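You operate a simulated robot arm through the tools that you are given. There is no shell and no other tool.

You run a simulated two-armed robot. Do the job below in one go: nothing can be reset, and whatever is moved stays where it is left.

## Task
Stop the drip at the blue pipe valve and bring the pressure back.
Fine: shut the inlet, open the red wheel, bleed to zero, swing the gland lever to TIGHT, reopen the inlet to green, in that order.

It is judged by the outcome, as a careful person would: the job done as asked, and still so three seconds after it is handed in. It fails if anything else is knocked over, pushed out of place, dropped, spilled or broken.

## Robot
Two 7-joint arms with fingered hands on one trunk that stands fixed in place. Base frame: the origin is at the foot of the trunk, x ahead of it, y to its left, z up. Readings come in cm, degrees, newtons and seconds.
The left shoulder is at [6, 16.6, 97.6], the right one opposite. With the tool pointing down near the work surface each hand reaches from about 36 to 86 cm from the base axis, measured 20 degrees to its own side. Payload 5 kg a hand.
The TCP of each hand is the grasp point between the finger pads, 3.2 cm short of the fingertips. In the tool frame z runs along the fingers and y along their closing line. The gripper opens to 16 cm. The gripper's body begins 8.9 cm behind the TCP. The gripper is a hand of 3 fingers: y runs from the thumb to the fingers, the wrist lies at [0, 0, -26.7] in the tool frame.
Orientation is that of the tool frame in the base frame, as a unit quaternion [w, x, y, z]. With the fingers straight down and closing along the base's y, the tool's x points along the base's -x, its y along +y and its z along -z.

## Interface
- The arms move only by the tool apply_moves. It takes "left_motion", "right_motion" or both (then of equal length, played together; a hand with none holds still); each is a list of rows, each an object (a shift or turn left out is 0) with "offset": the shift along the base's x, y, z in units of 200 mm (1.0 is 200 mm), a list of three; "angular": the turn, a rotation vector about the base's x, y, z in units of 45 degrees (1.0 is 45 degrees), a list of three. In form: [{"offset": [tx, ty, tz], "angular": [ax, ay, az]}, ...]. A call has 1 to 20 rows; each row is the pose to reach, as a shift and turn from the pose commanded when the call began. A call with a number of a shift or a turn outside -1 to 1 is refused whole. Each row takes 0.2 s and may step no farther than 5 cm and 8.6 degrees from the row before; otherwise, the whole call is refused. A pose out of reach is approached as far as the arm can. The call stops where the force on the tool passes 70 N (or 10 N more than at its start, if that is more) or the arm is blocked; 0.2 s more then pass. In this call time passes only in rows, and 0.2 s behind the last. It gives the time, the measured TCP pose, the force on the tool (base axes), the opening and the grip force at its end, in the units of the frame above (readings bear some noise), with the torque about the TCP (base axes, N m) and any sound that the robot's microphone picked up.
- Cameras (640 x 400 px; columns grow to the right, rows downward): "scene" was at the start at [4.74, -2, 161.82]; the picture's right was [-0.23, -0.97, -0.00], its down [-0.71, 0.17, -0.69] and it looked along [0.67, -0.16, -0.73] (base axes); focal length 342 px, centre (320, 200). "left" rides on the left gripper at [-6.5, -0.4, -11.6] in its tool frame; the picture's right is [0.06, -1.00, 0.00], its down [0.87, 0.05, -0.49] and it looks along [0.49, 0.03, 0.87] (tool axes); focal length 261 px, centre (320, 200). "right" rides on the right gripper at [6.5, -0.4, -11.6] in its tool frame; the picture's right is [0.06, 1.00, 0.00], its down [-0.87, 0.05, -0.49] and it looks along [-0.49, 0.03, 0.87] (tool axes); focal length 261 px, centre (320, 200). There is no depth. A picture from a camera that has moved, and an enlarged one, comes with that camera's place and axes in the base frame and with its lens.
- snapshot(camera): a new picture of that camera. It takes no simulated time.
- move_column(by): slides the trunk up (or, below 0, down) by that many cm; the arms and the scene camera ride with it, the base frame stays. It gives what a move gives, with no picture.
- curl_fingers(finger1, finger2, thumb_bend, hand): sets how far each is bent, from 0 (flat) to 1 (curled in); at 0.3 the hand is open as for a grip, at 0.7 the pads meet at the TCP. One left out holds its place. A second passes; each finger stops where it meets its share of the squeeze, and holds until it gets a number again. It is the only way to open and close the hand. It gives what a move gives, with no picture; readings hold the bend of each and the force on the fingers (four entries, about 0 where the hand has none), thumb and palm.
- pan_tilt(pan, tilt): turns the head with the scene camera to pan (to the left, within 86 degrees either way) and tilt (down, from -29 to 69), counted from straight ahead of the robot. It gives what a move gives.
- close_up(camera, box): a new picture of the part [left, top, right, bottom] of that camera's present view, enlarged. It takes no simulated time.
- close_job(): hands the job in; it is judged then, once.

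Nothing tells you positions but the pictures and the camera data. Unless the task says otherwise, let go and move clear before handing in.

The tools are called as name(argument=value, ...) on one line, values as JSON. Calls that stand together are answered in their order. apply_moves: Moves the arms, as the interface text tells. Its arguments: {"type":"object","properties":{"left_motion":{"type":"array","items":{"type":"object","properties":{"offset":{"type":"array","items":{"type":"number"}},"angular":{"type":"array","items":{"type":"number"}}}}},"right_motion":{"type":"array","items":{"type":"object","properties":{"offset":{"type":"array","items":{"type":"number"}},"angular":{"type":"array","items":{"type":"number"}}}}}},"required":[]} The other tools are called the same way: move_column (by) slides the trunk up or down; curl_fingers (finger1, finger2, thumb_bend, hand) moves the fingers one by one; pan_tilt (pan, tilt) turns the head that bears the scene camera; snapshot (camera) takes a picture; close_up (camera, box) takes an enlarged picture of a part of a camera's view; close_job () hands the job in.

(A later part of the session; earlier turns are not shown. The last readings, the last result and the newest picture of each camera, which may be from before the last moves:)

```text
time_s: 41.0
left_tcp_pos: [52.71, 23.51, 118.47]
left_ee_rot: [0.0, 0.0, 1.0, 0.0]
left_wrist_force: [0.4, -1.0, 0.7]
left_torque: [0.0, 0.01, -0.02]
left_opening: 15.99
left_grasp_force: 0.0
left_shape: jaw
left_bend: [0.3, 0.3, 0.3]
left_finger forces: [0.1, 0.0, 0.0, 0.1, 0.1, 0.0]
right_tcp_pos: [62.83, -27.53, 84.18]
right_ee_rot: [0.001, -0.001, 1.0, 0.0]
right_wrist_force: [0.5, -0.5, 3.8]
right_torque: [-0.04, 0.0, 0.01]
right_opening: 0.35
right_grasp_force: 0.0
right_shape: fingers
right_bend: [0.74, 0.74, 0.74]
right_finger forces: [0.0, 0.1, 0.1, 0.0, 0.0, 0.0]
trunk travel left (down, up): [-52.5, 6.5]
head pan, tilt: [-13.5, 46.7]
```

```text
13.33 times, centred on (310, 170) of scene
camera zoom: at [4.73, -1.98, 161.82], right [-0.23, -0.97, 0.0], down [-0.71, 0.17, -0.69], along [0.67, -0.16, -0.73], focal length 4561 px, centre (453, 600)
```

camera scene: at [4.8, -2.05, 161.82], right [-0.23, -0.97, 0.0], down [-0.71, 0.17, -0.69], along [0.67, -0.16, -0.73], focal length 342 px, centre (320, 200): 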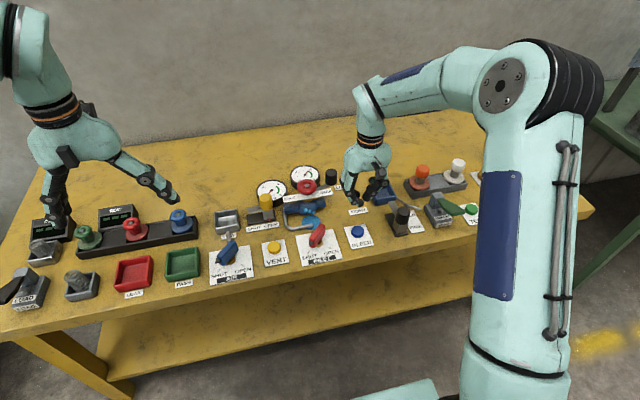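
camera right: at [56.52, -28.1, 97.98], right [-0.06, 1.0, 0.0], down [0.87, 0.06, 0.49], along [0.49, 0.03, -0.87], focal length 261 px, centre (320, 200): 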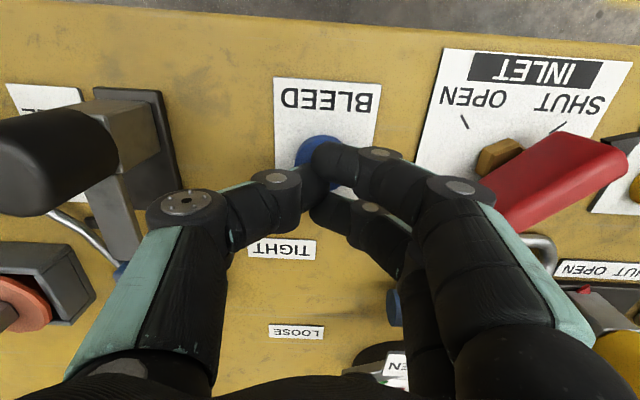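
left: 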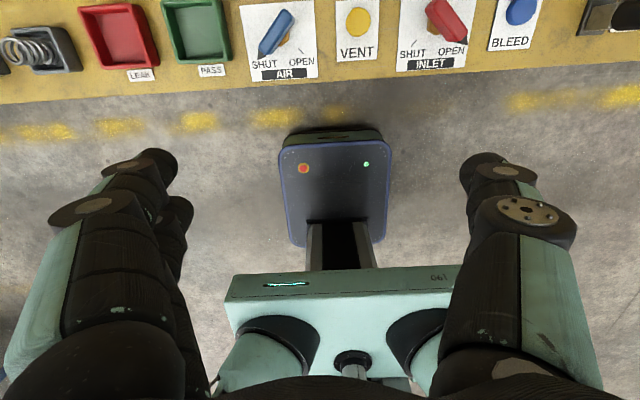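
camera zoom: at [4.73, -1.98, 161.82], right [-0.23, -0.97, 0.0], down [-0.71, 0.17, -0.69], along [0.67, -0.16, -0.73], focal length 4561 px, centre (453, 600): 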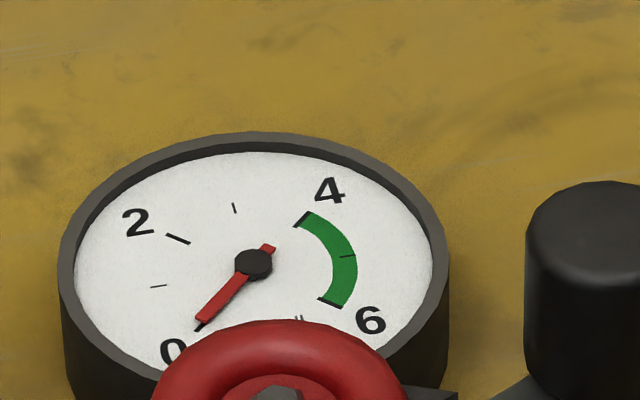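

Needle rests exactly on the 0 tick. I'll lift off the button and reopen the hand, then check the gauge stays at zero.

apply_moves(right_motion=[{"offset": [0, 0, 0.05]}, {"offset": [0, 0, 0.2]}, {"offset": [0, 0, 0.4]}, {"offset": [0, 0, 0.6]}, {"offset": [0, 0, 0.8]}])

curl_fingers(hand="right", finger1=0.52, finger2=0.52, thumb_bend=0.52)

close_up(camera="scene", box=[250, 150, 400, 260])

```text
time_s: 42.2
left_tcp_pos: [52.69, 23.62, 118.68]
left_ee_rot: [0.0, 0.0, 1.0, 0.0]
left_wrist_force: [0.2, -0.4, -0.5]
left_torque: [-0.01, -0.01, 0.01]
left_opening: 16.0
left_grasp_force: 0.0
left_shape: jaw
left_bend: [0.3, 0.3, 0.3]
left_finger forces: [0.1, 0.0, 0.1, 0.0, 0.0, 0.1]
right_tcp_pos: [62.83, -27.47, 100.44]
right_ee_rot: [0.0, -0.002, 1.0, 0.0]
right_wrist_force: [0.3, 0.6, 0.4]
right_torque: [-0.01, 0.0, -0.01]
right_opening: 0.34
right_grasp_force: 0.0
right_shape: fingers
right_bend: [0.74, 0.74, 0.74]
right_finger forces: [0.0, 0.1, 0.1, 0.0, 0.1, 0.0]
trunk travel left (down, up): [-52.5, 6.5]
head pan, tilt: [-13.5, 46.7]
```

```text
time_s: 43.2
left_tcp_pos: [52.77, 23.42, 118.61]
left_ee_rot: [0.001, 0.0, 1.0, 0.0]
left_wrist_force: [-0.4, -0.6, -0.1]
left_torque: [-0.01, 0.02, 0.0]
left_opening: 16.01
left_grasp_force: 0.0
left_shape: jaw
left_bend: [0.3, 0.3, 0.3]
left_finger forces: [0.0, 0.1, 0.1, 0.1, 0.1, 0.1]
right_tcp_pos: [62.86, -27.64, 100.34]
right_ee_rot: [0.0, -0.001, 1.0, 0.0]
right_wrist_force: [-0.1, 1.2, 0.0]
right_torque: [0.01, 0.02, 0.0]
right_opening: 7.87
right_grasp_force: 0.1
right_shape: fingers
right_bend: [0.52, 0.52, 0.52]
right_finger forces: [0.0, 0.0, 0.0, 0.1, 0.0, 0.0]
trunk travel left (down, up): [-52.5, 6.5]
head pan, tilt: [-13.5, 46.7]
```

```text
3.64 times, centred on (325, 205) of scene
camera zoom: at [4.75, -1.99, 161.82], right [-0.23, -0.97, 0.0], down [-0.71, 0.17, -0.69], along [0.67, -0.16, -0.73], focal length 1244 px, centre (302, 182)
```

zoom: 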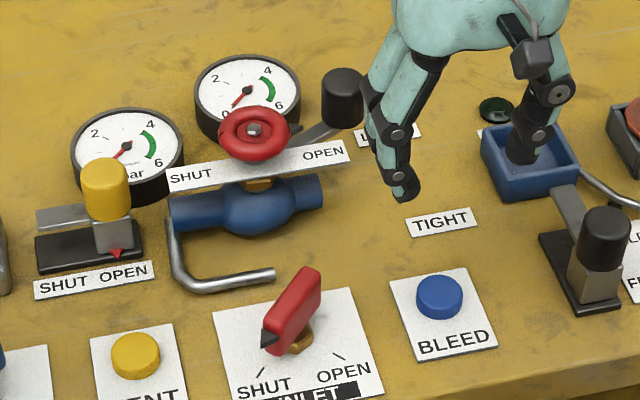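

Pressure stays at zero, and the drip and puddle have gone. Now I'll move over the gland lever's black knob and turn the hand so the fingers sit behind it.

apply_moves(right_motion=[{"offset": [0.1, 0.03, 0.08], "angular": [0, 0, -0.1667]}, {"offset": [0.25, 0.06, 0.16], "angular": [0, 0, -0.3333]}, {"offset": [0.4, 0.1, 0.233], "angular": [0, 0, -0.5]}, {"offset": [0.56, 0.13, 0.233], "angular": [0, 0, -0.6667]}, {"offset": [0.72, 0.16, 0.233], "angular": [0, 0, -0.8333]}, {"offset": [0.862, 0.197, 0.233], "angular": [0, 0, -1.0]}])

apply_moves(right_motion=[{"angular": [0, 0, -0.16]}, {"angular": [0, 0, -0.32]}, {"angular": [0, 0, -0.48]}, {"angular": [0, 0, -0.6667]}])

snapshot(camera="right")

close_up(camera="scene", box=[250, 130, 400, 240])

```text
time_s: 44.6
left_tcp_pos: [52.97, 23.4, 118.5]
left_ee_rot: [-0.002, 0.0, 1.0, 0.0]
left_wrist_force: [0.7, 0.6, -0.9]
left_torque: [-0.06, 0.17, 0.0]
left_opening: 16.01
left_grasp_force: 0.1
left_shape: jaw
left_bend: [0.3, 0.3, 0.3]
left_finger forces: [0.0, 0.0, 0.0, 0.0, 0.0, 0.1]
right_tcp_pos: [79.75, -22.95, 104.61]
right_ee_rot: [-0.004, 0.381, 0.924, -0.002]
right_wrist_force: [3.2, -1.1, 7.9]
right_torque: [0.13, 0.26, -0.02]
right_opening: 7.9
right_grasp_force: 0.1
right_shape: fingers
right_bend: [0.52, 0.52, 0.52]
right_finger forces: [0.0, 0.1, 0.0, 0.0, 0.1, 0.0]
right hand out of reach, approached as far as the arm can: row 6
trunk travel left (down, up): [-52.5, 6.5]
head pan, tilt: [-13.5, 46.7]
```

```text
time_s: 45.6
left_tcp_pos: [52.77, 23.52, 118.61]
left_ee_rot: [0.0, 0.0, 1.0, 0.0]
left_wrist_force: [-0.2, -0.7, 0.1]
left_torque: [-0.02, -0.01, 0.0]
left_opening: 15.97
left_grasp_force: 0.1
left_shape: jaw
left_bend: [0.3, 0.3, 0.3]
left_finger forces: [0.0, 0.0, 0.0, 0.0, 0.1, 0.1]
right_tcp_pos: [79.79, -23.22, 104.84]
right_ee_rot: [0.0, 0.609, 0.793, 0.001]
right_wrist_force: [-0.4, -0.2, 0.5]
right_torque: [0.02, 0.05, 0.01]
right_opening: 7.89
right_grasp_force: 0.0
right_shape: fingers
right_bend: [0.52, 0.52, 0.52]
right_finger forces: [0.0, 0.0, 0.0, 0.1, 0.0, 0.0]
trunk travel left (down, up): [-52.5, 6.5]
head pan, tilt: [-13.5, 46.7]
```

```text
taken
camera right: at [77.62, -17.06, 116.39], right [0.95, 0.32, 0.0], down [0.28, -0.83, 0.49], along [0.16, -0.47, -0.87], focal length 261 px, centre (320, 200)
```

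right: 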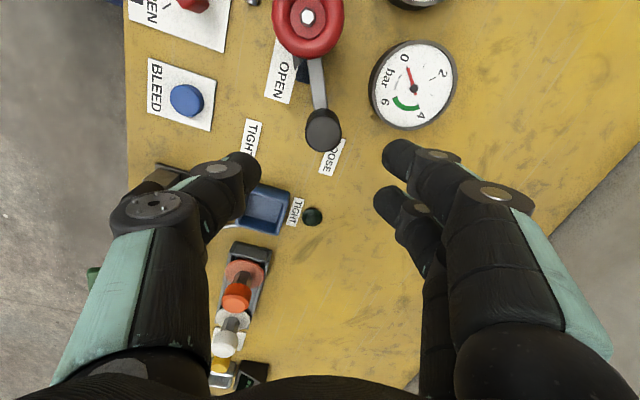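

```text
3.64 times, centred on (325, 185) of scene
camera zoom: at [4.73, -1.98, 161.82], right [-0.23, -0.97, 0.0], down [-0.71, 0.17, -0.69], along [0.67, -0.16, -0.73], focal length 1244 px, centre (302, 254)
```

zoom: 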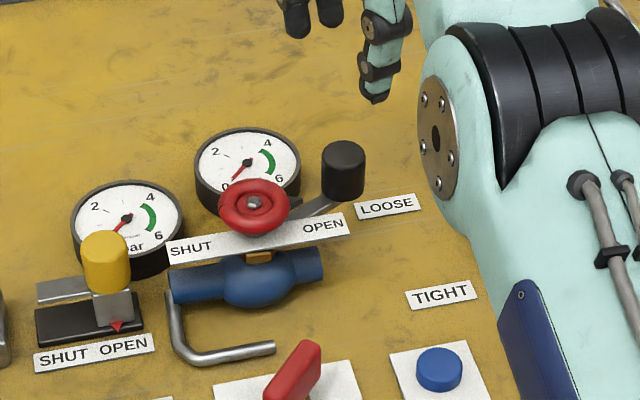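

The hand is nearly above the knob. I'll zoom to refine the knob position before descending.

close_up(camera="right", box=[250, 0, 410, 200])

```text
2.00 times, centred on (330, 100) of right
camera zoom: at [77.62, -17.06, 116.39], right [0.95, 0.32, 0.0], down [0.28, -0.83, 0.49], along [0.16, -0.47, -0.87], focal length 521 px, centre (300, 400)
```

zoom: 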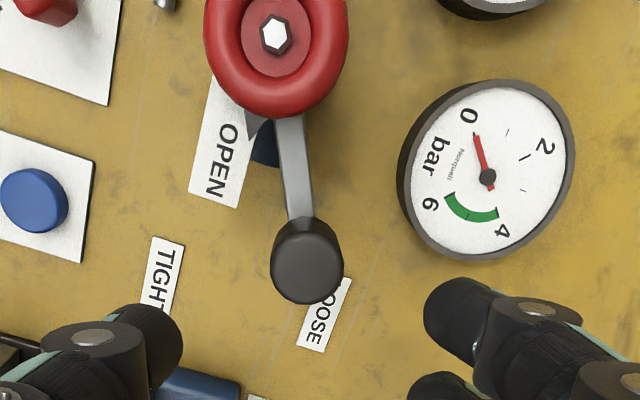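

Knob centre is about (80.1,-23.3,91), pivot distance about 9.3 cm. Descending around it in two stages, as the arm was near its reach limit up high.

apply_moves(right_motion=[{"offset": [0.005, 0, -0.15]}, {"offset": [0.01, -0.003, -0.3]}, {"offset": [0.015, -0.005, -0.45]}])

snapshot(camera="right")

```text
time_s: 46.4
left_tcp_pos: [52.79, 23.47, 118.51]
left_ee_rot: [0.0, 0.0, 1.0, 0.0]
left_wrist_force: [-0.2, 0.3, -1.1]
left_torque: [-0.02, 0.03, 0.02]
left_opening: 15.99
left_grasp_force: 0.1
left_shape: jaw
left_bend: [0.3, 0.3, 0.3]
left_finger forces: [0.0, 0.1, 0.0, 0.0, 0.0, 0.0]
right_tcp_pos: [80.17, -23.34, 95.83]
right_ee_rot: [0.0, 0.609, 0.794, 0.0]
right_wrist_force: [-0.8, 0.1, 0.4]
right_torque: [-0.02, 0.04, -0.01]
right_opening: 7.88
right_grasp_force: 0.1
right_shape: fingers
right_bend: [0.52, 0.52, 0.52]
right_finger forces: [0.0, 0.1, 0.0, 0.1, 0.0, 0.0]
trunk travel left (down, up): [-52.5, 6.5]
head pan, tilt: [-13.5, 46.7]
```

```text
taken
camera right: at [78.02, -17.23, 107.29], right [0.95, 0.32, 0.0], down [0.28, -0.82, 0.49], along [0.16, -0.47, -0.87], focal length 261 px, centre (320, 200)
```

right: 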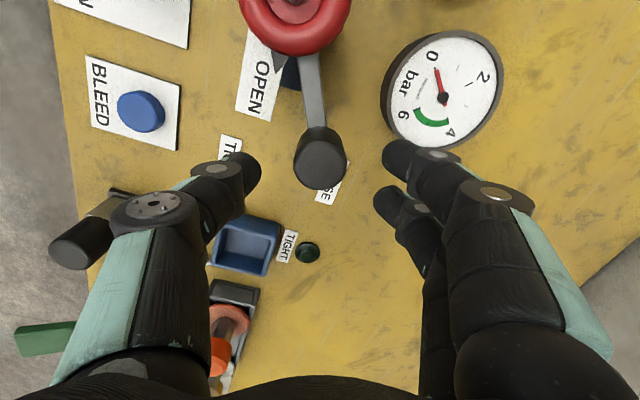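

Knob is centred between thumb and fingers. Lowering the last 4 cm and closing on it.

apply_moves(right_motion=[{"offset": [0, 0, -0.1]}, {"offset": [0, 0, -0.2]}])

curl_fingers(hand="right", finger1=0.72, finger2=0.72, thumb_bend=0.72)

snapshot(camera="right")

close_up(camera="scene", box=[250, 130, 400, 240])

```text
time_s: 47.0
left_tcp_pos: [52.75, 23.51, 118.52]
left_ee_rot: [-0.001, 0.001, 1.0, 0.0]
left_wrist_force: [0.1, 0.3, 0.0]
left_torque: [-0.01, -0.01, 0.01]
left_opening: 15.99
left_grasp_force: 0.1
left_shape: jaw
left_bend: [0.3, 0.3, 0.3]
left_finger forces: [0.0, 0.1, 0.0, 0.0, 0.1, 0.0]
right_tcp_pos: [80.26, -23.37, 91.74]
right_ee_rot: [0.0, 0.608, 0.794, -0.001]
right_wrist_force: [0.3, 0.3, 1.0]
right_torque: [0.01, -0.02, 0.03]
right_opening: 7.87
right_grasp_force: 0.1
right_shape: fingers
right_bend: [0.52, 0.52, 0.52]
right_finger forces: [0.1, 0.0, 0.0, 0.0, 0.1, 0.0]
trunk travel left (down, up): [-52.5, 6.5]
head pan, tilt: [-13.5, 46.7]
```

```text
time_s: 48.0
left_tcp_pos: [52.79, 23.47, 118.38]
left_ee_rot: [0.0, 0.0, 1.0, 0.0]
left_wrist_force: [0.8, 0.4, -0.7]
left_torque: [-0.02, 0.01, -0.04]
left_opening: 16.0
left_grasp_force: 0.1
left_shape: jaw
left_bend: [0.3, 0.3, 0.3]
left_finger forces: [0.1, 0.0, 0.0, 0.0, 0.1, 0.0]
right_tcp_pos: [80.28, -23.44, 91.67]
right_ee_rot: [-0.001, 0.608, 0.794, 0.0]
right_wrist_force: [0.2, 0.0, -7.2]
right_torque: [-0.01, 0.08, 0.01]
right_opening: 3.47
right_grasp_force: 17.5
right_shape: fingers
right_bend: [0.67, 0.65, 0.66]
right_finger forces: [7.6, 9.8, 0.1, 0.0, 17.8, 0.0]
trunk travel left (down, up): [-52.5, 6.5]
head pan, tilt: [-13.5, 46.7]
```

```text
taken
camera right: at [78.12, -17.21, 103.22], right [0.95, 0.32, 0.0], down [0.28, -0.82, 0.49], along [0.16, -0.47, -0.87], focal length 261 px, centre (320, 200)
```

right: 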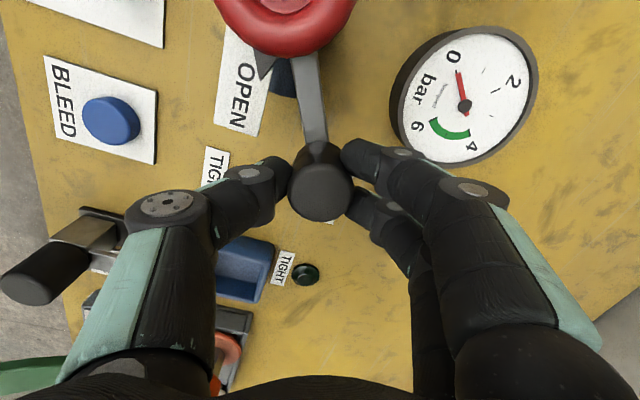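

```text
3.64 times, centred on (325, 185) of scene
camera zoom: at [4.82, -2.0, 161.81], right [-0.23, -0.97, 0.0], down [-0.71, 0.17, -0.69], along [0.67, -0.16, -0.73], focal length 1244 px, centre (302, 254)
```

zoom: 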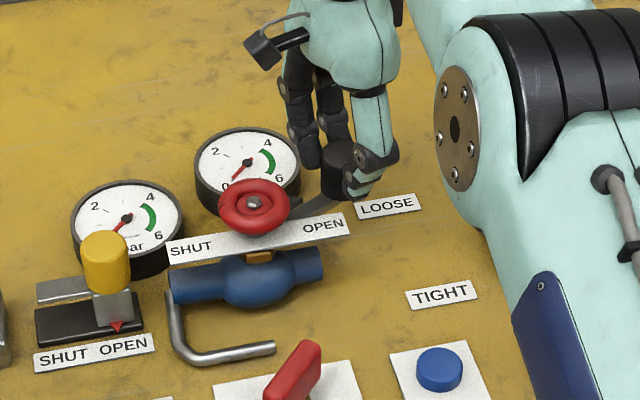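

The knob is held firmly. Swinging it along its arc about the stem, hand turning with the lever, first 20° toward TIGHT.

apply_moves(right_motion=[{"offset": [-0.0372, -0.0171, 0], "angular": [0, 0, -0.111]}, {"offset": [-0.0758, -0.0309, 0], "angular": [0, 0, -0.222]}, {"offset": [-0.1154, -0.0413, 0], "angular": [0, 0, -0.333]}, {"offset": [-0.1558, -0.0483, 0], "angular": [0, 0, -0.444]}])

snapshot(camera="right")

close_up(camera="scene", box=[250, 130, 400, 240])

```text
time_s: 49.0
left_tcp_pos: [52.87, 23.43, 118.57]
left_ee_rot: [0.0, 0.0, 1.0, -0.001]
left_wrist_force: [0.1, 0.2, -0.4]
left_torque: [0.02, 0.01, 0.02]
left_opening: 15.97
left_grasp_force: 0.0
left_shape: jaw
left_bend: [0.3, 0.3, 0.3]
left_finger forces: [0.0, 0.0, 0.0, 0.0, 0.0, 0.0]
right_tcp_pos: [77.07, -24.33, 91.79]
right_ee_rot: [0.0, 0.737, 0.676, -0.001]
right_wrist_force: [1.4, -0.4, -7.6]
right_torque: [0.01, 0.05, -0.06]
right_opening: 3.46
right_grasp_force: 17.7
right_shape: fingers
right_bend: [0.67, 0.65, 0.66]
right_finger forces: [7.5, 10.3, 0.0, 0.0, 17.3, 0.0]
trunk travel left (down, up): [-52.5, 6.5]
head pan, tilt: [-13.5, 46.7]
```

```text
taken
camera right: at [77.16, -17.84, 103.23], right [1.0, -0.03, 0.0], down [-0.02, -0.87, 0.49], along [-0.01, -0.49, -0.87], focal length 261 px, centre (320, 200)
```

right: 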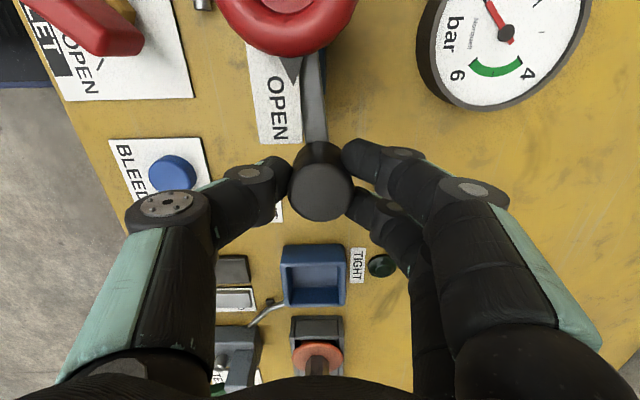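

```text
3.64 times, centred on (325, 185) of scene
camera zoom: at [4.83, -2.0, 161.81], right [-0.23, -0.97, 0.0], down [-0.71, 0.17, -0.69], along [0.67, -0.16, -0.73], focal length 1244 px, centre (302, 254)
```

zoom: 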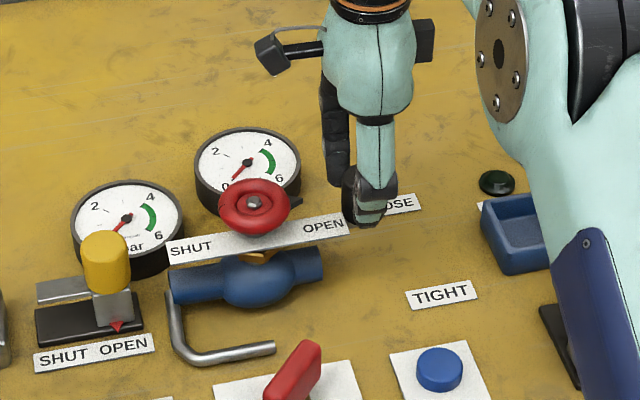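

The lever is moving freely with low force. Another 20° toward TIGHT.

apply_moves(right_motion=[{"offset": [-0.0408, -0.0034, 0], "angular": [0, 0, -0.111]}, {"offset": [-0.0818, -0.0032, 0], "angular": [0, 0, -0.222]}, {"offset": [-0.1226, 0.0006, 0], "angular": [0, 0, -0.333]}, {"offset": [-0.1629, 0.0079, 0], "angular": [0, 0, -0.444]}])

snapshot(camera="right")

close_up(camera="scene", box=[250, 130, 400, 240])

```text
time_s: 50.0
left_tcp_pos: [52.87, 23.48, 118.57]
left_ee_rot: [0.0, 0.0, 1.0, 0.0]
left_wrist_force: [1.1, -0.3, -0.1]
left_torque: [-0.02, -0.03, 0.03]
left_opening: 16.01
left_grasp_force: 0.1
left_shape: jaw
left_bend: [0.3, 0.3, 0.3]
left_finger forces: [0.0, 0.0, 0.0, 0.1, 0.0, 0.0]
right_tcp_pos: [73.81, -24.2, 91.73]
right_ee_rot: [0.0, 0.843, 0.538, -0.002]
right_wrist_force: [-0.2, -1.3, -12.2]
right_torque: [-0.03, 0.02, -0.04]
right_opening: 3.5
right_grasp_force: 16.9
right_shape: fingers
right_bend: [0.67, 0.65, 0.66]
right_finger forces: [7.3, 10.2, 0.0, 0.0, 16.9, 0.0]
trunk travel left (down, up): [-52.5, 6.5]
head pan, tilt: [-13.5, 46.7]
```

```text
taken
camera right: at [76.19, -18.1, 103.24], right [0.93, -0.37, 0.0], down [-0.32, -0.81, 0.49], along [-0.18, -0.46, -0.87], focal length 261 px, centre (320, 200)
```

right: 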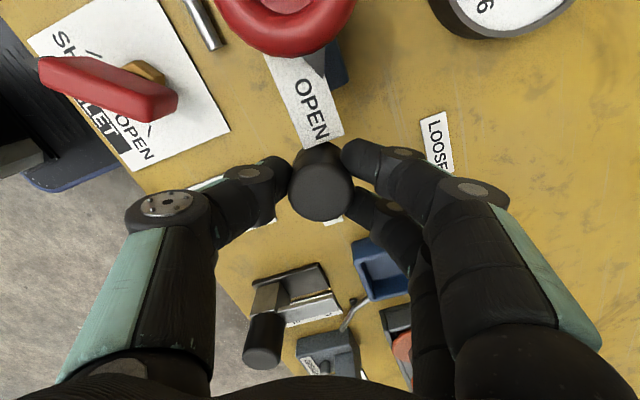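

```text
3.64 times, centred on (325, 185) of scene
camera zoom: at [4.85, -2.02, 161.81], right [-0.23, -0.97, 0.0], down [-0.71, 0.17, -0.68], along [0.67, -0.16, -0.73], focal length 1244 px, centre (302, 254)
```

zoom: 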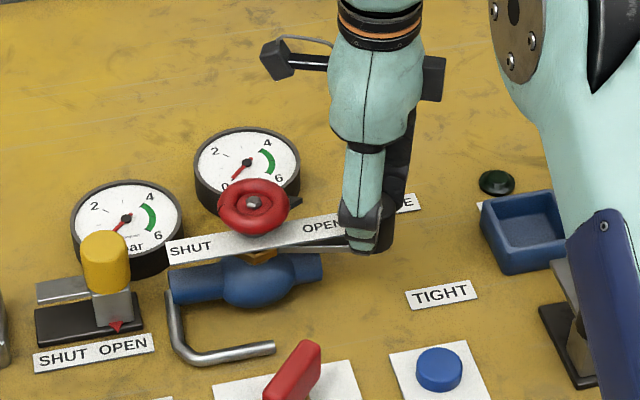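

Lever is at about −103° with TIGHT's bearing near −104°, and no stop yet. Continuing a few degrees until it stops.

apply_moves(right_motion=[{"offset": [-0.012, 0.003, 0], "angular": [0, 0, -0.033]}, {"offset": [-0.0239, 0.006, 0], "angular": [0, 0, -0.0667]}, {"offset": [-0.036, 0.0096, 0], "angular": [0, 0, -0.1]}, {"offset": [-0.0473, 0.0133, 0], "angular": [0, 0, -0.133]}])

snapshot(camera="right")

close_up(camera="scene", box=[250, 130, 400, 240])

```text
time_s: 51.0
left_tcp_pos: [52.85, 23.38, 118.69]
left_ee_rot: [0.0, 0.0, 1.0, -0.001]
left_wrist_force: [-0.1, -0.1, 0.0]
left_torque: [0.04, 0.01, 0.0]
left_opening: 15.99
left_grasp_force: 0.2
left_shape: jaw
left_bend: [0.3, 0.3, 0.3]
left_finger forces: [0.1, 0.0, 0.1, 0.0, 0.0, 0.0]
right_tcp_pos: [72.95, -23.94, 91.74]
right_ee_rot: [-0.001, 0.87, 0.493, -0.001]
right_wrist_force: [-1.0, -1.8, -11.9]
right_torque: [-0.03, 0.03, -0.05]
right_opening: 3.46
right_grasp_force: 17.1
right_shape: fingers
right_bend: [0.67, 0.65, 0.66]
right_finger forces: [7.3, 10.9, 0.0, 0.1, 16.3, 0.0]
trunk travel left (down, up): [-52.5, 6.5]
head pan, tilt: [-13.5, 46.7]
```

```text
taken
camera right: at [75.84, -18.1, 103.25], right [0.89, -0.46, 0.0], down [-0.4, -0.77, 0.49], along [-0.23, -0.44, -0.87], focal length 261 px, centre (320, 200)
```

right: 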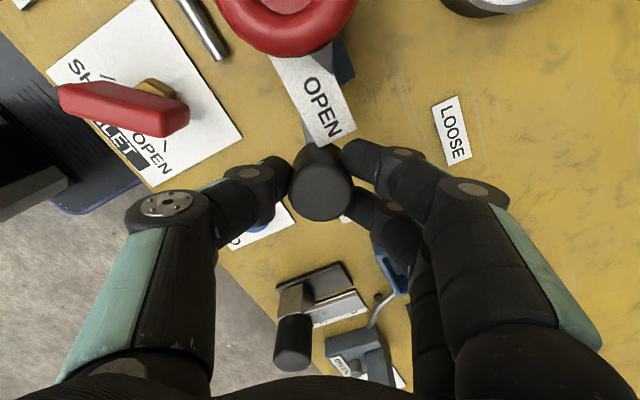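

```text
3.64 times, centred on (325, 185) of scene
camera zoom: at [4.86, -2.04, 161.82], right [-0.23, -0.97, 0.0], down [-0.71, 0.17, -0.68], along [0.67, -0.16, -0.73], focal length 1244 px, centre (302, 254)
```

zoom: 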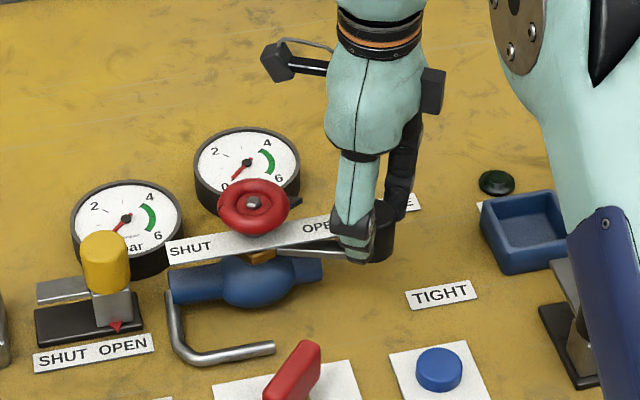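

Still no resistance at about −108°. I'll nudge a few degrees more to see if a stop is near, watching the force.

apply_moves(right_motion=[{"offset": [-0.0115, 0.0042, 0], "angular": [0, 0, -0.033]}, {"offset": [-0.023, 0.0085, 0], "angular": [0, 0, -0.0667]}])

snapshot(camera="right")

close_up(camera="scene", box=[290, 160, 370, 220])

```text
time_s: 51.6
left_tcp_pos: [52.88, 23.52, 118.46]
left_ee_rot: [0.0, -0.001, 1.0, -0.001]
left_wrist_force: [0.3, -0.5, 0.4]
left_torque: [0.0, 0.0, 0.0]
left_opening: 15.98
left_grasp_force: 0.0
left_shape: jaw
left_bend: [0.3, 0.3, 0.3]
left_finger forces: [0.1, 0.1, 0.1, 0.0, 0.1, 0.0]
right_tcp_pos: [72.55, -23.69, 91.64]
right_ee_rot: [0.0, 0.882, 0.471, -0.001]
right_wrist_force: [0.3, -1.9, -11.5]
right_torque: [0.01, 0.0, 0.0]
right_opening: 3.48
right_grasp_force: 17.3
right_shape: fingers
right_bend: [0.67, 0.65, 0.66]
right_finger forces: [7.6, 10.5, 0.0, 0.0, 16.3, 0.0]
trunk travel left (down, up): [-52.5, 6.5]
head pan, tilt: [-13.5, 46.7]
```

```text
taken
camera right: at [75.71, -18.1, 103.25], right [0.86, -0.5, 0.0], down [-0.44, -0.75, 0.49], along [-0.25, -0.42, -0.87], focal length 261 px, centre (320, 200)
```

right: 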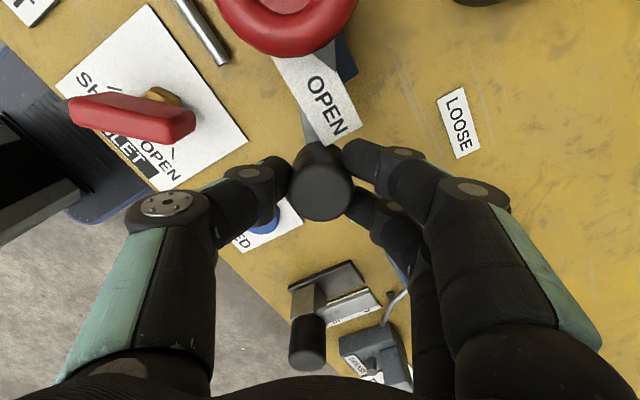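

```text
6.67 times, centred on (330, 190) of scene
camera zoom: at [4.85, -2.03, 161.81], right [-0.23, -0.97, 0.0], down [-0.71, 0.17, -0.68], along [0.67, -0.16, -0.73], focal length 2280 px, centre (253, 267)
```

zoom: 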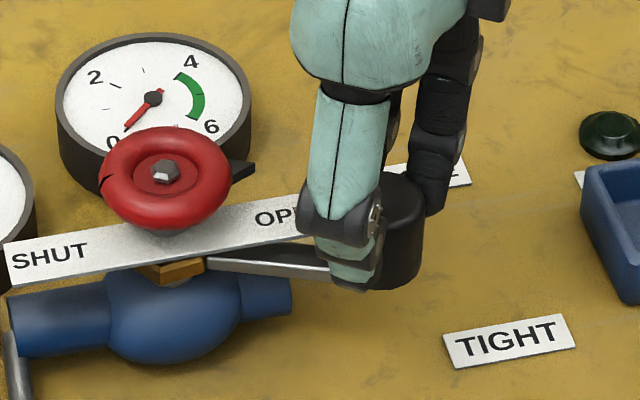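

Lever is now slightly past the TIGHT label's bearing (about −111°) and still free. One more small nudge to learn whether a stop is close.

apply_moves(right_motion=[{"offset": [-0.011, 0.0047, 0], "angular": [0, 0, -0.033]}, {"offset": [-0.022, 0.0098, 0], "angular": [0, 0, -0.0667]}, {"offset": [-0.033, 0.015, 0], "angular": [0, 0, -0.1]}])

snapshot(camera="right")

```text
time_s: 52.4
left_tcp_pos: [52.94, 23.4, 118.42]
left_ee_rot: [0.0, 0.0, 1.0, 0.0]
left_wrist_force: [0.2, -0.3, -0.5]
left_torque: [-0.04, 0.02, 0.01]
left_opening: 16.0
left_grasp_force: 0.2
left_shape: jaw
left_bend: [0.3, 0.3, 0.3]
left_finger forces: [0.0, 0.0, 0.1, 0.0, 0.0, 0.0]
right_tcp_pos: [71.99, -23.45, 91.79]
right_ee_rot: [0.0, 0.9, 0.436, 0.0]
right_wrist_force: [8.1, -2.0, -11.9]
right_torque: [-0.08, -0.23, 0.21]
right_opening: 3.46
right_grasp_force: 16.8
right_shape: fingers
right_bend: [0.67, 0.65, 0.66]
right_finger forces: [11.7, 10.0, 0.0, 0.0, 12.3, 0.0]
trunk travel left (down, up): [-52.5, 6.5]
head pan, tilt: [-13.5, 46.7]
```

```text
taken
camera right: at [75.51, -18.09, 103.27], right [0.82, -0.57, 0.0], down [-0.5, -0.72, 0.49], along [-0.28, -0.4, -0.87], focal length 261 px, centre (320, 200)
```

right: 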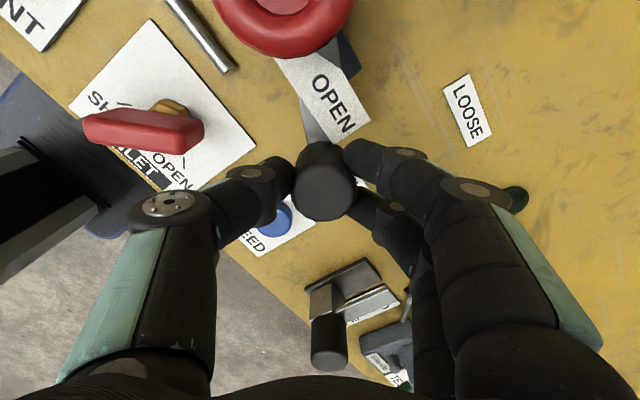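

A resisting force appeared and the knob began lagging in the grip — likely the TIGHT stop. One tiny confirming nudge.

apply_moves(right_motion=[{"offset": [-0.01, 0.005, 0]}, {"offset": [-0.015, 0.0075, 0]}])

snapshot(camera="right")

close_up(camera="scene", box=[290, 160, 370, 220])

```text
time_s: 53.0
left_tcp_pos: [52.99, 23.38, 118.49]
left_ee_rot: [-0.001, 0.0, 1.0, 0.0]
left_wrist_force: [0.7, -0.8, -0.8]
left_torque: [0.03, 0.0, -0.04]
left_opening: 15.98
left_grasp_force: 0.0
left_shape: jaw
left_bend: [0.3, 0.3, 0.3]
left_finger forces: [0.0, 0.0, 0.0, 0.0, 0.0, 0.0]
right_tcp_pos: [71.72, -23.29, 91.75]
right_ee_rot: [0.001, 0.9, 0.436, 0.001]
right_wrist_force: [17.2, -3.0, -8.4]
right_torque: [-0.15, -0.52, 0.16]
right_opening: 3.45
right_grasp_force: 18.2
right_shape: fingers
right_bend: [0.67, 0.65, 0.67]
right_finger forces: [14.9, 11.8, 0.0, 0.0, 10.2, 0.0]
trunk travel left (down, up): [-52.5, 6.5]
head pan, tilt: [-13.5, 46.7]
```

```text
taken
camera right: at [75.27, -17.93, 103.27], right [0.82, -0.57, 0.0], down [-0.5, -0.72, 0.49], along [-0.28, -0.4, -0.87], focal length 261 px, centre (320, 200)
```

right: 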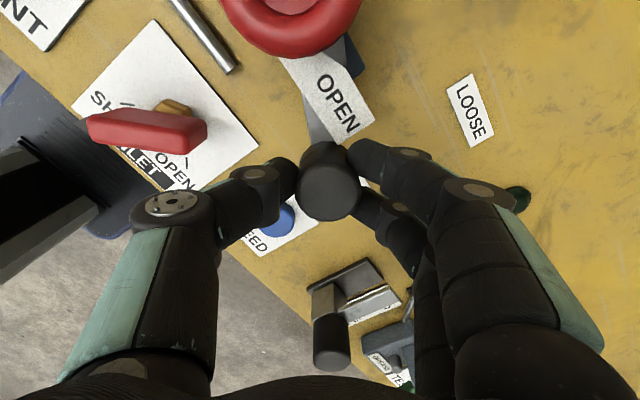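

```text
6.67 times, centred on (330, 190) of scene
camera zoom: at [5.0, -2.04, 161.82], right [-0.23, -0.97, 0.0], down [-0.71, 0.17, -0.68], along [0.67, -0.16, -0.73], focal length 2280 px, centre (253, 267)
```

zoom: 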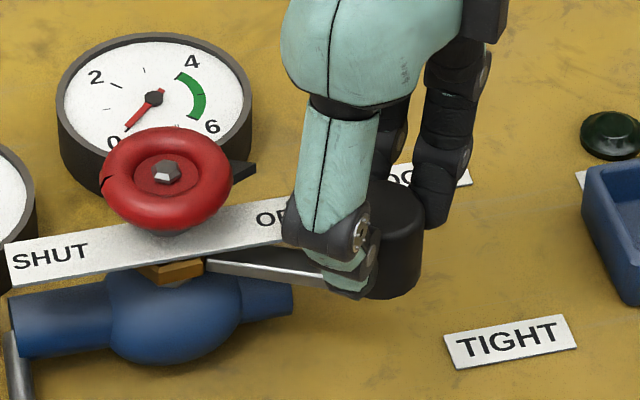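

It is firmly at the TIGHT stop (17 N, knob no longer moving). I'll ease the load slightly, open the fingers and lift off.

apply_moves(right_motion=[{"offset": [0.01, -0.005, 0]}])

curl_fingers(hand="right", finger1=0.52, finger2=0.52, thumb_bend=0.52)

apply_moves(right_motion=[{"offset": [0, 0, 0.15], "angular": [0, 0, 0.1]}, {"offset": [0, 0, 0.35], "angular": [0, 0, 0.25]}, {"offset": [-0.05, 0, 0.55], "angular": [0, 0, 0.4]}, {"offset": [-0.15, 0, 0.7], "angular": [0, 0, 0.55]}, {"offset": [-0.25, 0, 0.75], "angular": [0, 0, 0.7]}, {"offset": [-0.35, 0, 0.75], "angular": [0, 0, 0.85]}, {"offset": [-0.45, 0, 0.75], "angular": [0, 0, 1.0]}])

snapshot(camera="right")

close_up(camera="scene", box=[250, 140, 400, 260])

```text
time_s: 53.4
left_tcp_pos: [52.86, 23.58, 118.58]
left_ee_rot: [-0.001, -0.001, 1.0, 0.0]
left_wrist_force: [-0.2, -0.7, 0.2]
left_torque: [0.01, -0.03, -0.01]
left_opening: 15.99
left_grasp_force: 0.0
left_shape: jaw
left_bend: [0.3, 0.3, 0.3]
left_finger forces: [0.0, 0.0, 0.0, 0.1, 0.0, 0.0]
right_tcp_pos: [71.73, -23.19, 91.73]
right_ee_rot: [0.0, 0.9, 0.436, 0.0]
right_wrist_force: [15.6, 0.4, -3.6]
right_torque: [-0.11, -0.44, 0.16]
right_opening: 3.46
right_grasp_force: 18.4
right_shape: fingers
right_bend: [0.67, 0.65, 0.67]
right_finger forces: [14.1, 10.9, 0.0, 0.0, 11.7, 0.0]
trunk travel left (down, up): [-52.5, 6.5]
head pan, tilt: [-13.5, 46.7]
```

```text
time_s: 54.4
left_tcp_pos: [52.67, 23.5, 118.48]
left_ee_rot: [0.0, 0.0, 1.0, 0.0]
left_wrist_force: [-0.4, 0.1, -0.6]
left_torque: [-0.02, -0.01, -0.01]
left_opening: 15.98
left_grasp_force: 0.2
left_shape: jaw
left_bend: [0.3, 0.3, 0.3]
left_finger forces: [0.1, 0.1, 0.0, 0.0, 0.1, 0.0]
right_tcp_pos: [71.55, -23.4, 91.65]
right_ee_rot: [0.001, 0.9, 0.435, 0.0]
right_wrist_force: [0.1, 0.7, -0.7]
right_torque: [0.0, -0.03, 0.02]
right_opening: 7.83
right_grasp_force: 0.1
right_shape: fingers
right_bend: [0.52, 0.52, 0.52]
right_finger forces: [0.1, 0.1, 0.1, 0.0, 0.0, 0.0]
trunk travel left (down, up): [-52.5, 6.5]
head pan, tilt: [-13.5, 46.7]
```

```text
time_s: 56.0
left_tcp_pos: [52.68, 23.55, 118.63]
left_ee_rot: [0.0, -0.001, 1.0, 0.0]
left_wrist_force: [-0.2, 0.0, -0.3]
left_torque: [-0.01, 0.02, -0.02]
left_opening: 16.01
left_grasp_force: 0.1
left_shape: jaw
left_bend: [0.3, 0.3, 0.3]
left_finger forces: [0.1, 0.1, 0.1, 0.0, 0.0, 0.0]
right_tcp_pos: [62.56, -23.38, 106.66]
right_ee_rot: [0.0, 0.664, 0.748, 0.001]
right_wrist_force: [-0.8, -0.4, 0.5]
right_torque: [-0.01, 0.0, -0.01]
right_opening: 7.87
right_grasp_force: 0.0
right_shape: fingers
right_bend: [0.52, 0.52, 0.52]
right_finger forces: [0.0, 0.0, 0.0, 0.0, 0.0, 0.0]
trunk travel left (down, up): [-52.5, 6.5]
head pan, tilt: [-13.5, 46.7]
```

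```text
taken
camera right: at [61.3, -16.97, 118.16], right [0.98, 0.18, 0.0], down [0.16, -0.86, 0.49], along [0.09, -0.48, -0.87], focal length 261 px, centre (320, 200)
```

right: 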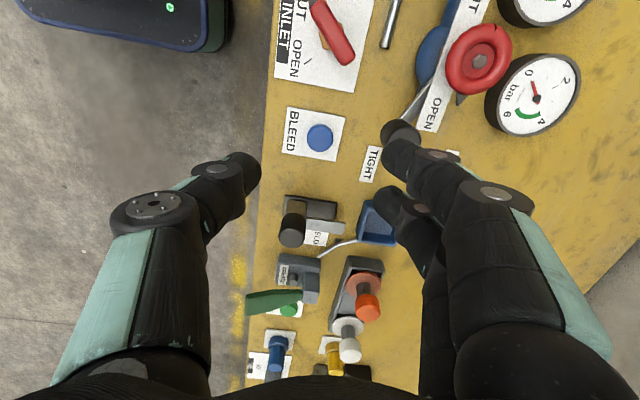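

```text
3.33 times, centred on (325, 200) of scene
camera zoom: at [4.68, -2.01, 161.82], right [-0.23, -0.97, 0.0], down [-0.71, 0.17, -0.69], along [0.67, -0.16, -0.73], focal length 1140 px, centre (303, 200)
```

zoom: 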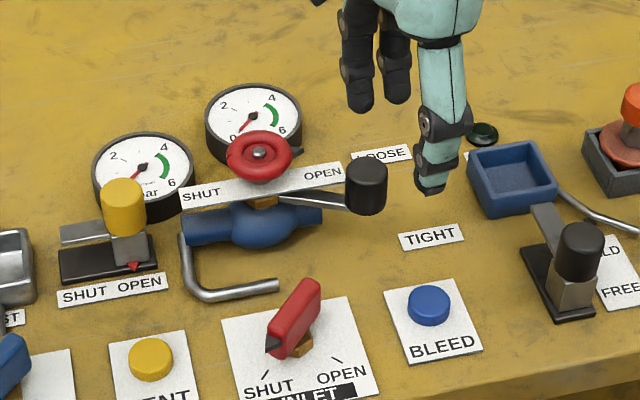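

The lever now rests at its TIGHT stop with the gauge still at zero. Finally I'll go back to INLET: hover over it with the grip across the bar (yaw −45°).

apply_moves(right_motion=[{"offset": [0, 0.08, -0.04], "angular": [0, 0, 0.17]}, {"offset": [0, 0.17, -0.1], "angular": [0, 0, 0.34]}, {"offset": [-0.005, 0.26, -0.17], "angular": [0, 0, 0.51]}, {"offset": [-0.01, 0.34, -0.25], "angular": [0, 0, 0.68]}, {"offset": [-0.01, 0.419, -0.333], "angular": [0, 0, 0.849]}])

snapshot(camera="right")

close_up(camera="right", box=[260, 60, 380, 180])

```text
time_s: 57.2
left_tcp_pos: [52.86, 23.45, 118.54]
left_ee_rot: [0.0, 0.0, 1.0, 0.0]
left_wrist_force: [0.3, 0.3, -0.3]
left_torque: [-0.02, 0.01, 0.02]
left_opening: 15.97
left_grasp_force: 0.1
left_shape: jaw
left_bend: [0.3, 0.3, 0.3]
left_finger forces: [0.0, 0.0, 0.0, 0.1, 0.0, 0.0]
right_tcp_pos: [62.62, -15.12, 100.03]
right_ee_rot: [-0.001, 0.383, 0.924, -0.001]
right_wrist_force: [0.6, 0.2, -0.8]
right_torque: [0.02, 0.01, 0.0]
right_opening: 7.84
right_grasp_force: 0.0
right_shape: fingers
right_bend: [0.52, 0.52, 0.52]
right_finger forces: [0.1, 0.1, 0.0, 0.0, 0.0, 0.1]
trunk travel left (down, up): [-52.5, 6.5]
head pan, tilt: [-13.5, 46.7]
```

```text
taken
camera right: at [57.56, -10.77, 111.56], right [0.66, 0.75, 0.0], down [0.65, -0.58, 0.49], along [0.37, -0.33, -0.87], focal length 261 px, centre (320, 200)
```

right: 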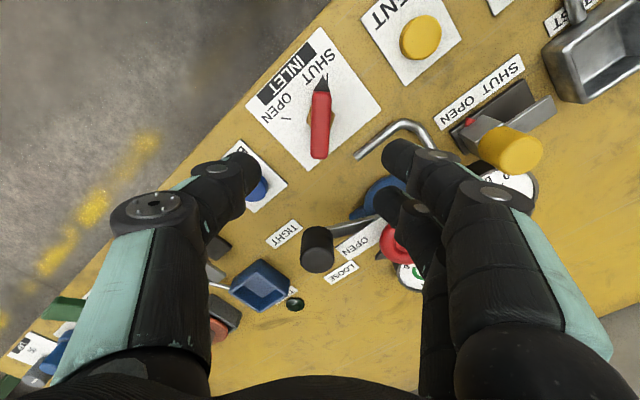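

```text
3.33 times, centred on (320, 120) of right
camera zoom: at [57.56, -10.77, 111.56], right [0.66, 0.75, 0.0], down [0.65, -0.58, 0.49], along [0.37, -0.33, -0.87], focal length 869 px, centre (320, 467)
```

zoom: 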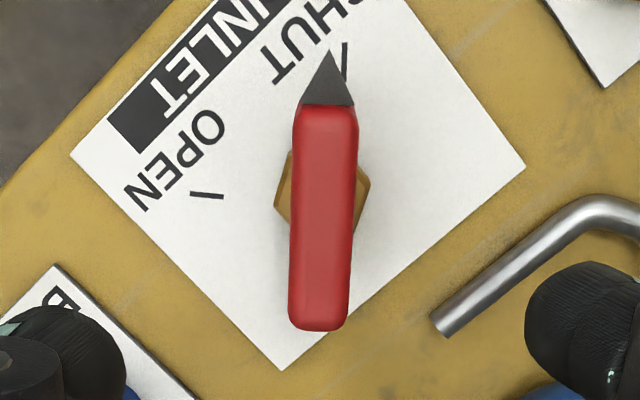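

The bar is centred in the grip. Lowering around it and closing, as before.

apply_moves(right_motion=[{"offset": [-0.004, 0.003, -0.2]}, {"offset": [-0.008, 0.007, -0.4]}, {"offset": [-0.01, 0.0085, -0.55]}, {"offset": [-0.01, 0.0085, -0.65]}, {"offset": [-0.01, 0.0085, -0.7]}])

curl_fingers(hand="right", finger1=0.75, finger2=0.75, thumb_bend=0.75)

snapshot(camera="right")

```text
time_s: 58.4
left_tcp_pos: [52.73, 23.56, 118.42]
left_ee_rot: [0.0, 0.001, 1.0, 0.0]
left_wrist_force: [-0.2, -0.1, -0.1]
left_torque: [-0.04, 0.01, 0.02]
left_opening: 16.0
left_grasp_force: 0.0
left_shape: jaw
left_bend: [0.3, 0.3, 0.3]
left_finger forces: [0.1, 0.1, 0.0, 0.1, 0.0, 0.0]
right_tcp_pos: [62.2, -14.91, 86.16]
right_ee_rot: [0.001, 0.384, 0.923, 0.0]
right_wrist_force: [-1.0, 0.2, 1.1]
right_torque: [-0.02, -0.02, -0.02]
right_opening: 7.89
right_grasp_force: 0.0
right_shape: fingers
right_bend: [0.52, 0.52, 0.52]
right_finger forces: [0.0, 0.0, 0.1, 0.1, 0.0, 0.1]
trunk travel left (down, up): [-52.5, 6.5]
head pan, tilt: [-13.5, 46.7]
```

```text
time_s: 59.4
left_tcp_pos: [52.72, 23.47, 118.45]
left_ee_rot: [0.0, 0.0, 1.0, 0.0]
left_wrist_force: [0.5, -0.7, 0.5]
left_torque: [0.0, -0.02, 0.04]
left_opening: 15.97
left_grasp_force: 0.0
left_shape: jaw
left_bend: [0.3, 0.3, 0.3]
left_finger forces: [0.0, 0.0, 0.1, 0.0, 0.0, 0.0]
right_tcp_pos: [62.19, -14.75, 86.07]
right_ee_rot: [-0.002, 0.384, 0.923, 0.0]
right_wrist_force: [1.2, 1.9, -12.1]
right_torque: [0.01, -0.03, 0.0]
right_opening: 2.37
right_grasp_force: 15.8
right_shape: fingers
right_bend: [0.69, 0.69, 0.68]
right_finger forces: [8.5, 8.8, 0.0, 0.0, 15.0, 0.1]
trunk travel left (down, up): [-52.5, 6.5]
head pan, tilt: [-13.5, 46.7]
```

```text
taken
camera right: at [57.3, -10.48, 97.59], right [0.66, 0.75, 0.0], down [0.65, -0.58, 0.49], along [0.37, -0.33, -0.87], focal length 261 px, centre (320, 200)
```

right: 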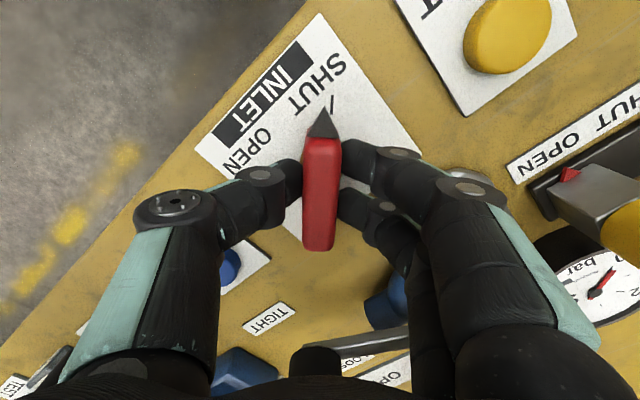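

Gripped. Turning counter-clockwise back toward OPEN, first half, then checking the gauge.

apply_moves(right_motion=[{"angular": [0, 0, 0.1667]}, {"angular": [0, 0, 0.3333]}, {"angular": [0, 0, 0.5]}, {"angular": [0, 0, 0.6667]}, {"angular": [0, 0, 0.8333]}, {"angular": [0, 0, 1.0]}])

snapshot(camera="right")

close_up(camera="scene", box=[250, 140, 400, 260])

```text
time_s: 60.8
left_tcp_pos: [52.84, 23.44, 118.64]
left_ee_rot: [0.0, 0.0, 1.0, 0.0]
left_wrist_force: [-0.5, -0.3, -1.5]
left_torque: [0.03, -0.02, 0.03]
left_opening: 15.97
left_grasp_force: 0.1
left_shape: jaw
left_bend: [0.3, 0.3, 0.3]
left_finger forces: [0.1, 0.0, 0.0, 0.0, 0.0, 0.1]
right_tcp_pos: [62.29, -14.97, 86.1]
right_ee_rot: [0.0, 0.001, 1.0, 0.0]
right_wrist_force: [-3.8, -3.8, -12.5]
right_torque: [-0.13, 0.11, -0.07]
right_opening: 2.41
right_grasp_force: 15.3
right_shape: fingers
right_bend: [0.7, 0.7, 0.68]
right_finger forces: [6.6, 6.5, 0.0, 0.0, 17.1, 0.1]
trunk travel left (down, up): [-52.5, 6.5]
head pan, tilt: [-13.5, 46.7]
```

```text
taken
camera right: at [55.61, -15.33, 97.62], right [-0.06, 1.0, 0.0], down [0.87, 0.05, 0.49], along [0.49, 0.03, -0.87], focal length 261 px, centre (320, 200)
```

right: 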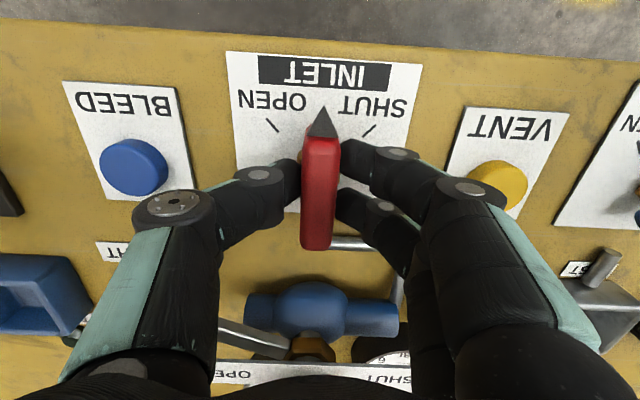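

```text
3.33 times, centred on (325, 200) of scene
camera zoom: at [4.8, -2.05, 161.81], right [-0.23, -0.97, 0.0], down [-0.71, 0.17, -0.69], along [0.67, -0.16, -0.73], focal length 1140 px, centre (303, 200)
```

zoom: 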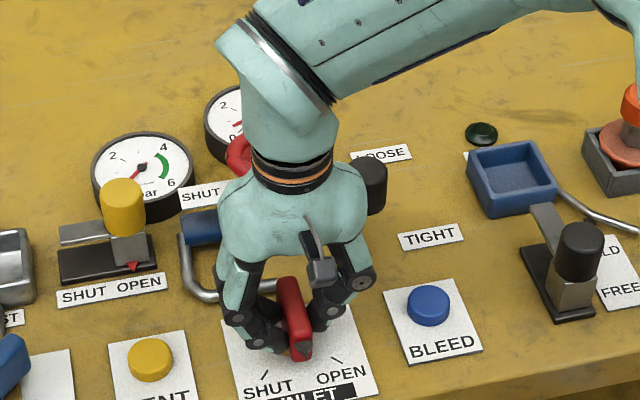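

Halfway. The hand hides most of the gauge; I'll zoom in on the visible part.

close_up(camera="scene", box=[285, 155, 335, 195])

```text
10.00 times, centred on (310, 175) of scene
camera zoom: at [4.8, -2.05, 161.81], right [-0.23, -0.97, 0.0], down [-0.71, 0.17, -0.69], along [0.67, -0.16, -0.73], focal length 3421 px, centre (420, 450)
```

zoom: 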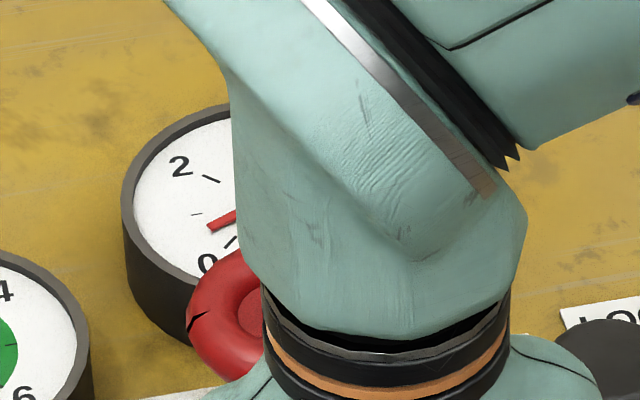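

The needle is rising (about 0.6 bar). I'll wait a second here to learn how the pressure responds to opening.

apply_moves(right_motion=[{"offset": [0, 0, 0]}, {"offset": [0, 0, 0]}, {"offset": [0, 0, 0]}, {"offset": [0, 0, 0]}, {"offset": [0, 0, 0]}])

close_up(camera="scene", box=[285, 155, 335, 195])

```text
time_s: 62.0
left_tcp_pos: [52.83, 23.42, 118.5]
left_ee_rot: [0.0, -0.001, 1.0, 0.0]
left_wrist_force: [0.2, -0.2, 0.9]
left_torque: [-0.02, -0.01, 0.01]
left_opening: 16.0
left_grasp_force: 0.0
left_shape: jaw
left_bend: [0.3, 0.3, 0.3]
left_finger forces: [0.0, 0.0, 0.0, 0.0, 0.0, 0.0]
right_tcp_pos: [62.17, -14.85, 86.07]
right_ee_rot: [0.0, 0.002, 1.0, 0.0]
right_wrist_force: [-4.2, -5.7, -12.8]
right_torque: [-0.13, 0.1, -0.01]
right_opening: 2.4
right_grasp_force: 15.5
right_shape: fingers
right_bend: [0.7, 0.7, 0.68]
right_finger forces: [6.2, 6.3, 0.1, 0.1, 18.1, 0.1]
trunk travel left (down, up): [-52.5, 6.5]
head pan, tilt: [-13.5, 46.7]
```

```text
10.00 times, centred on (310, 175) of scene
camera zoom: at [4.8, -2.06, 161.81], right [-0.23, -0.97, 0.0], down [-0.71, 0.17, -0.69], along [0.67, -0.16, -0.73], focal length 3421 px, centre (420, 450)
```

zoom: 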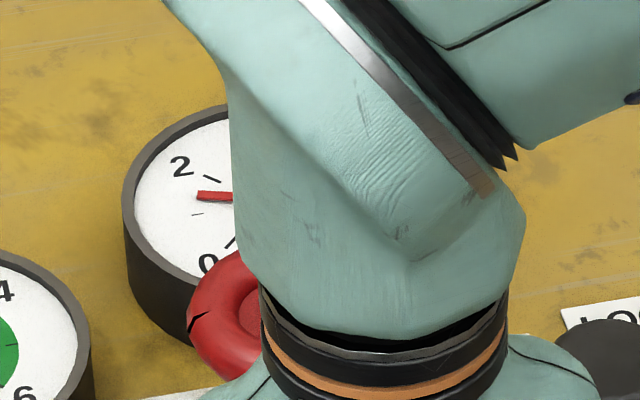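

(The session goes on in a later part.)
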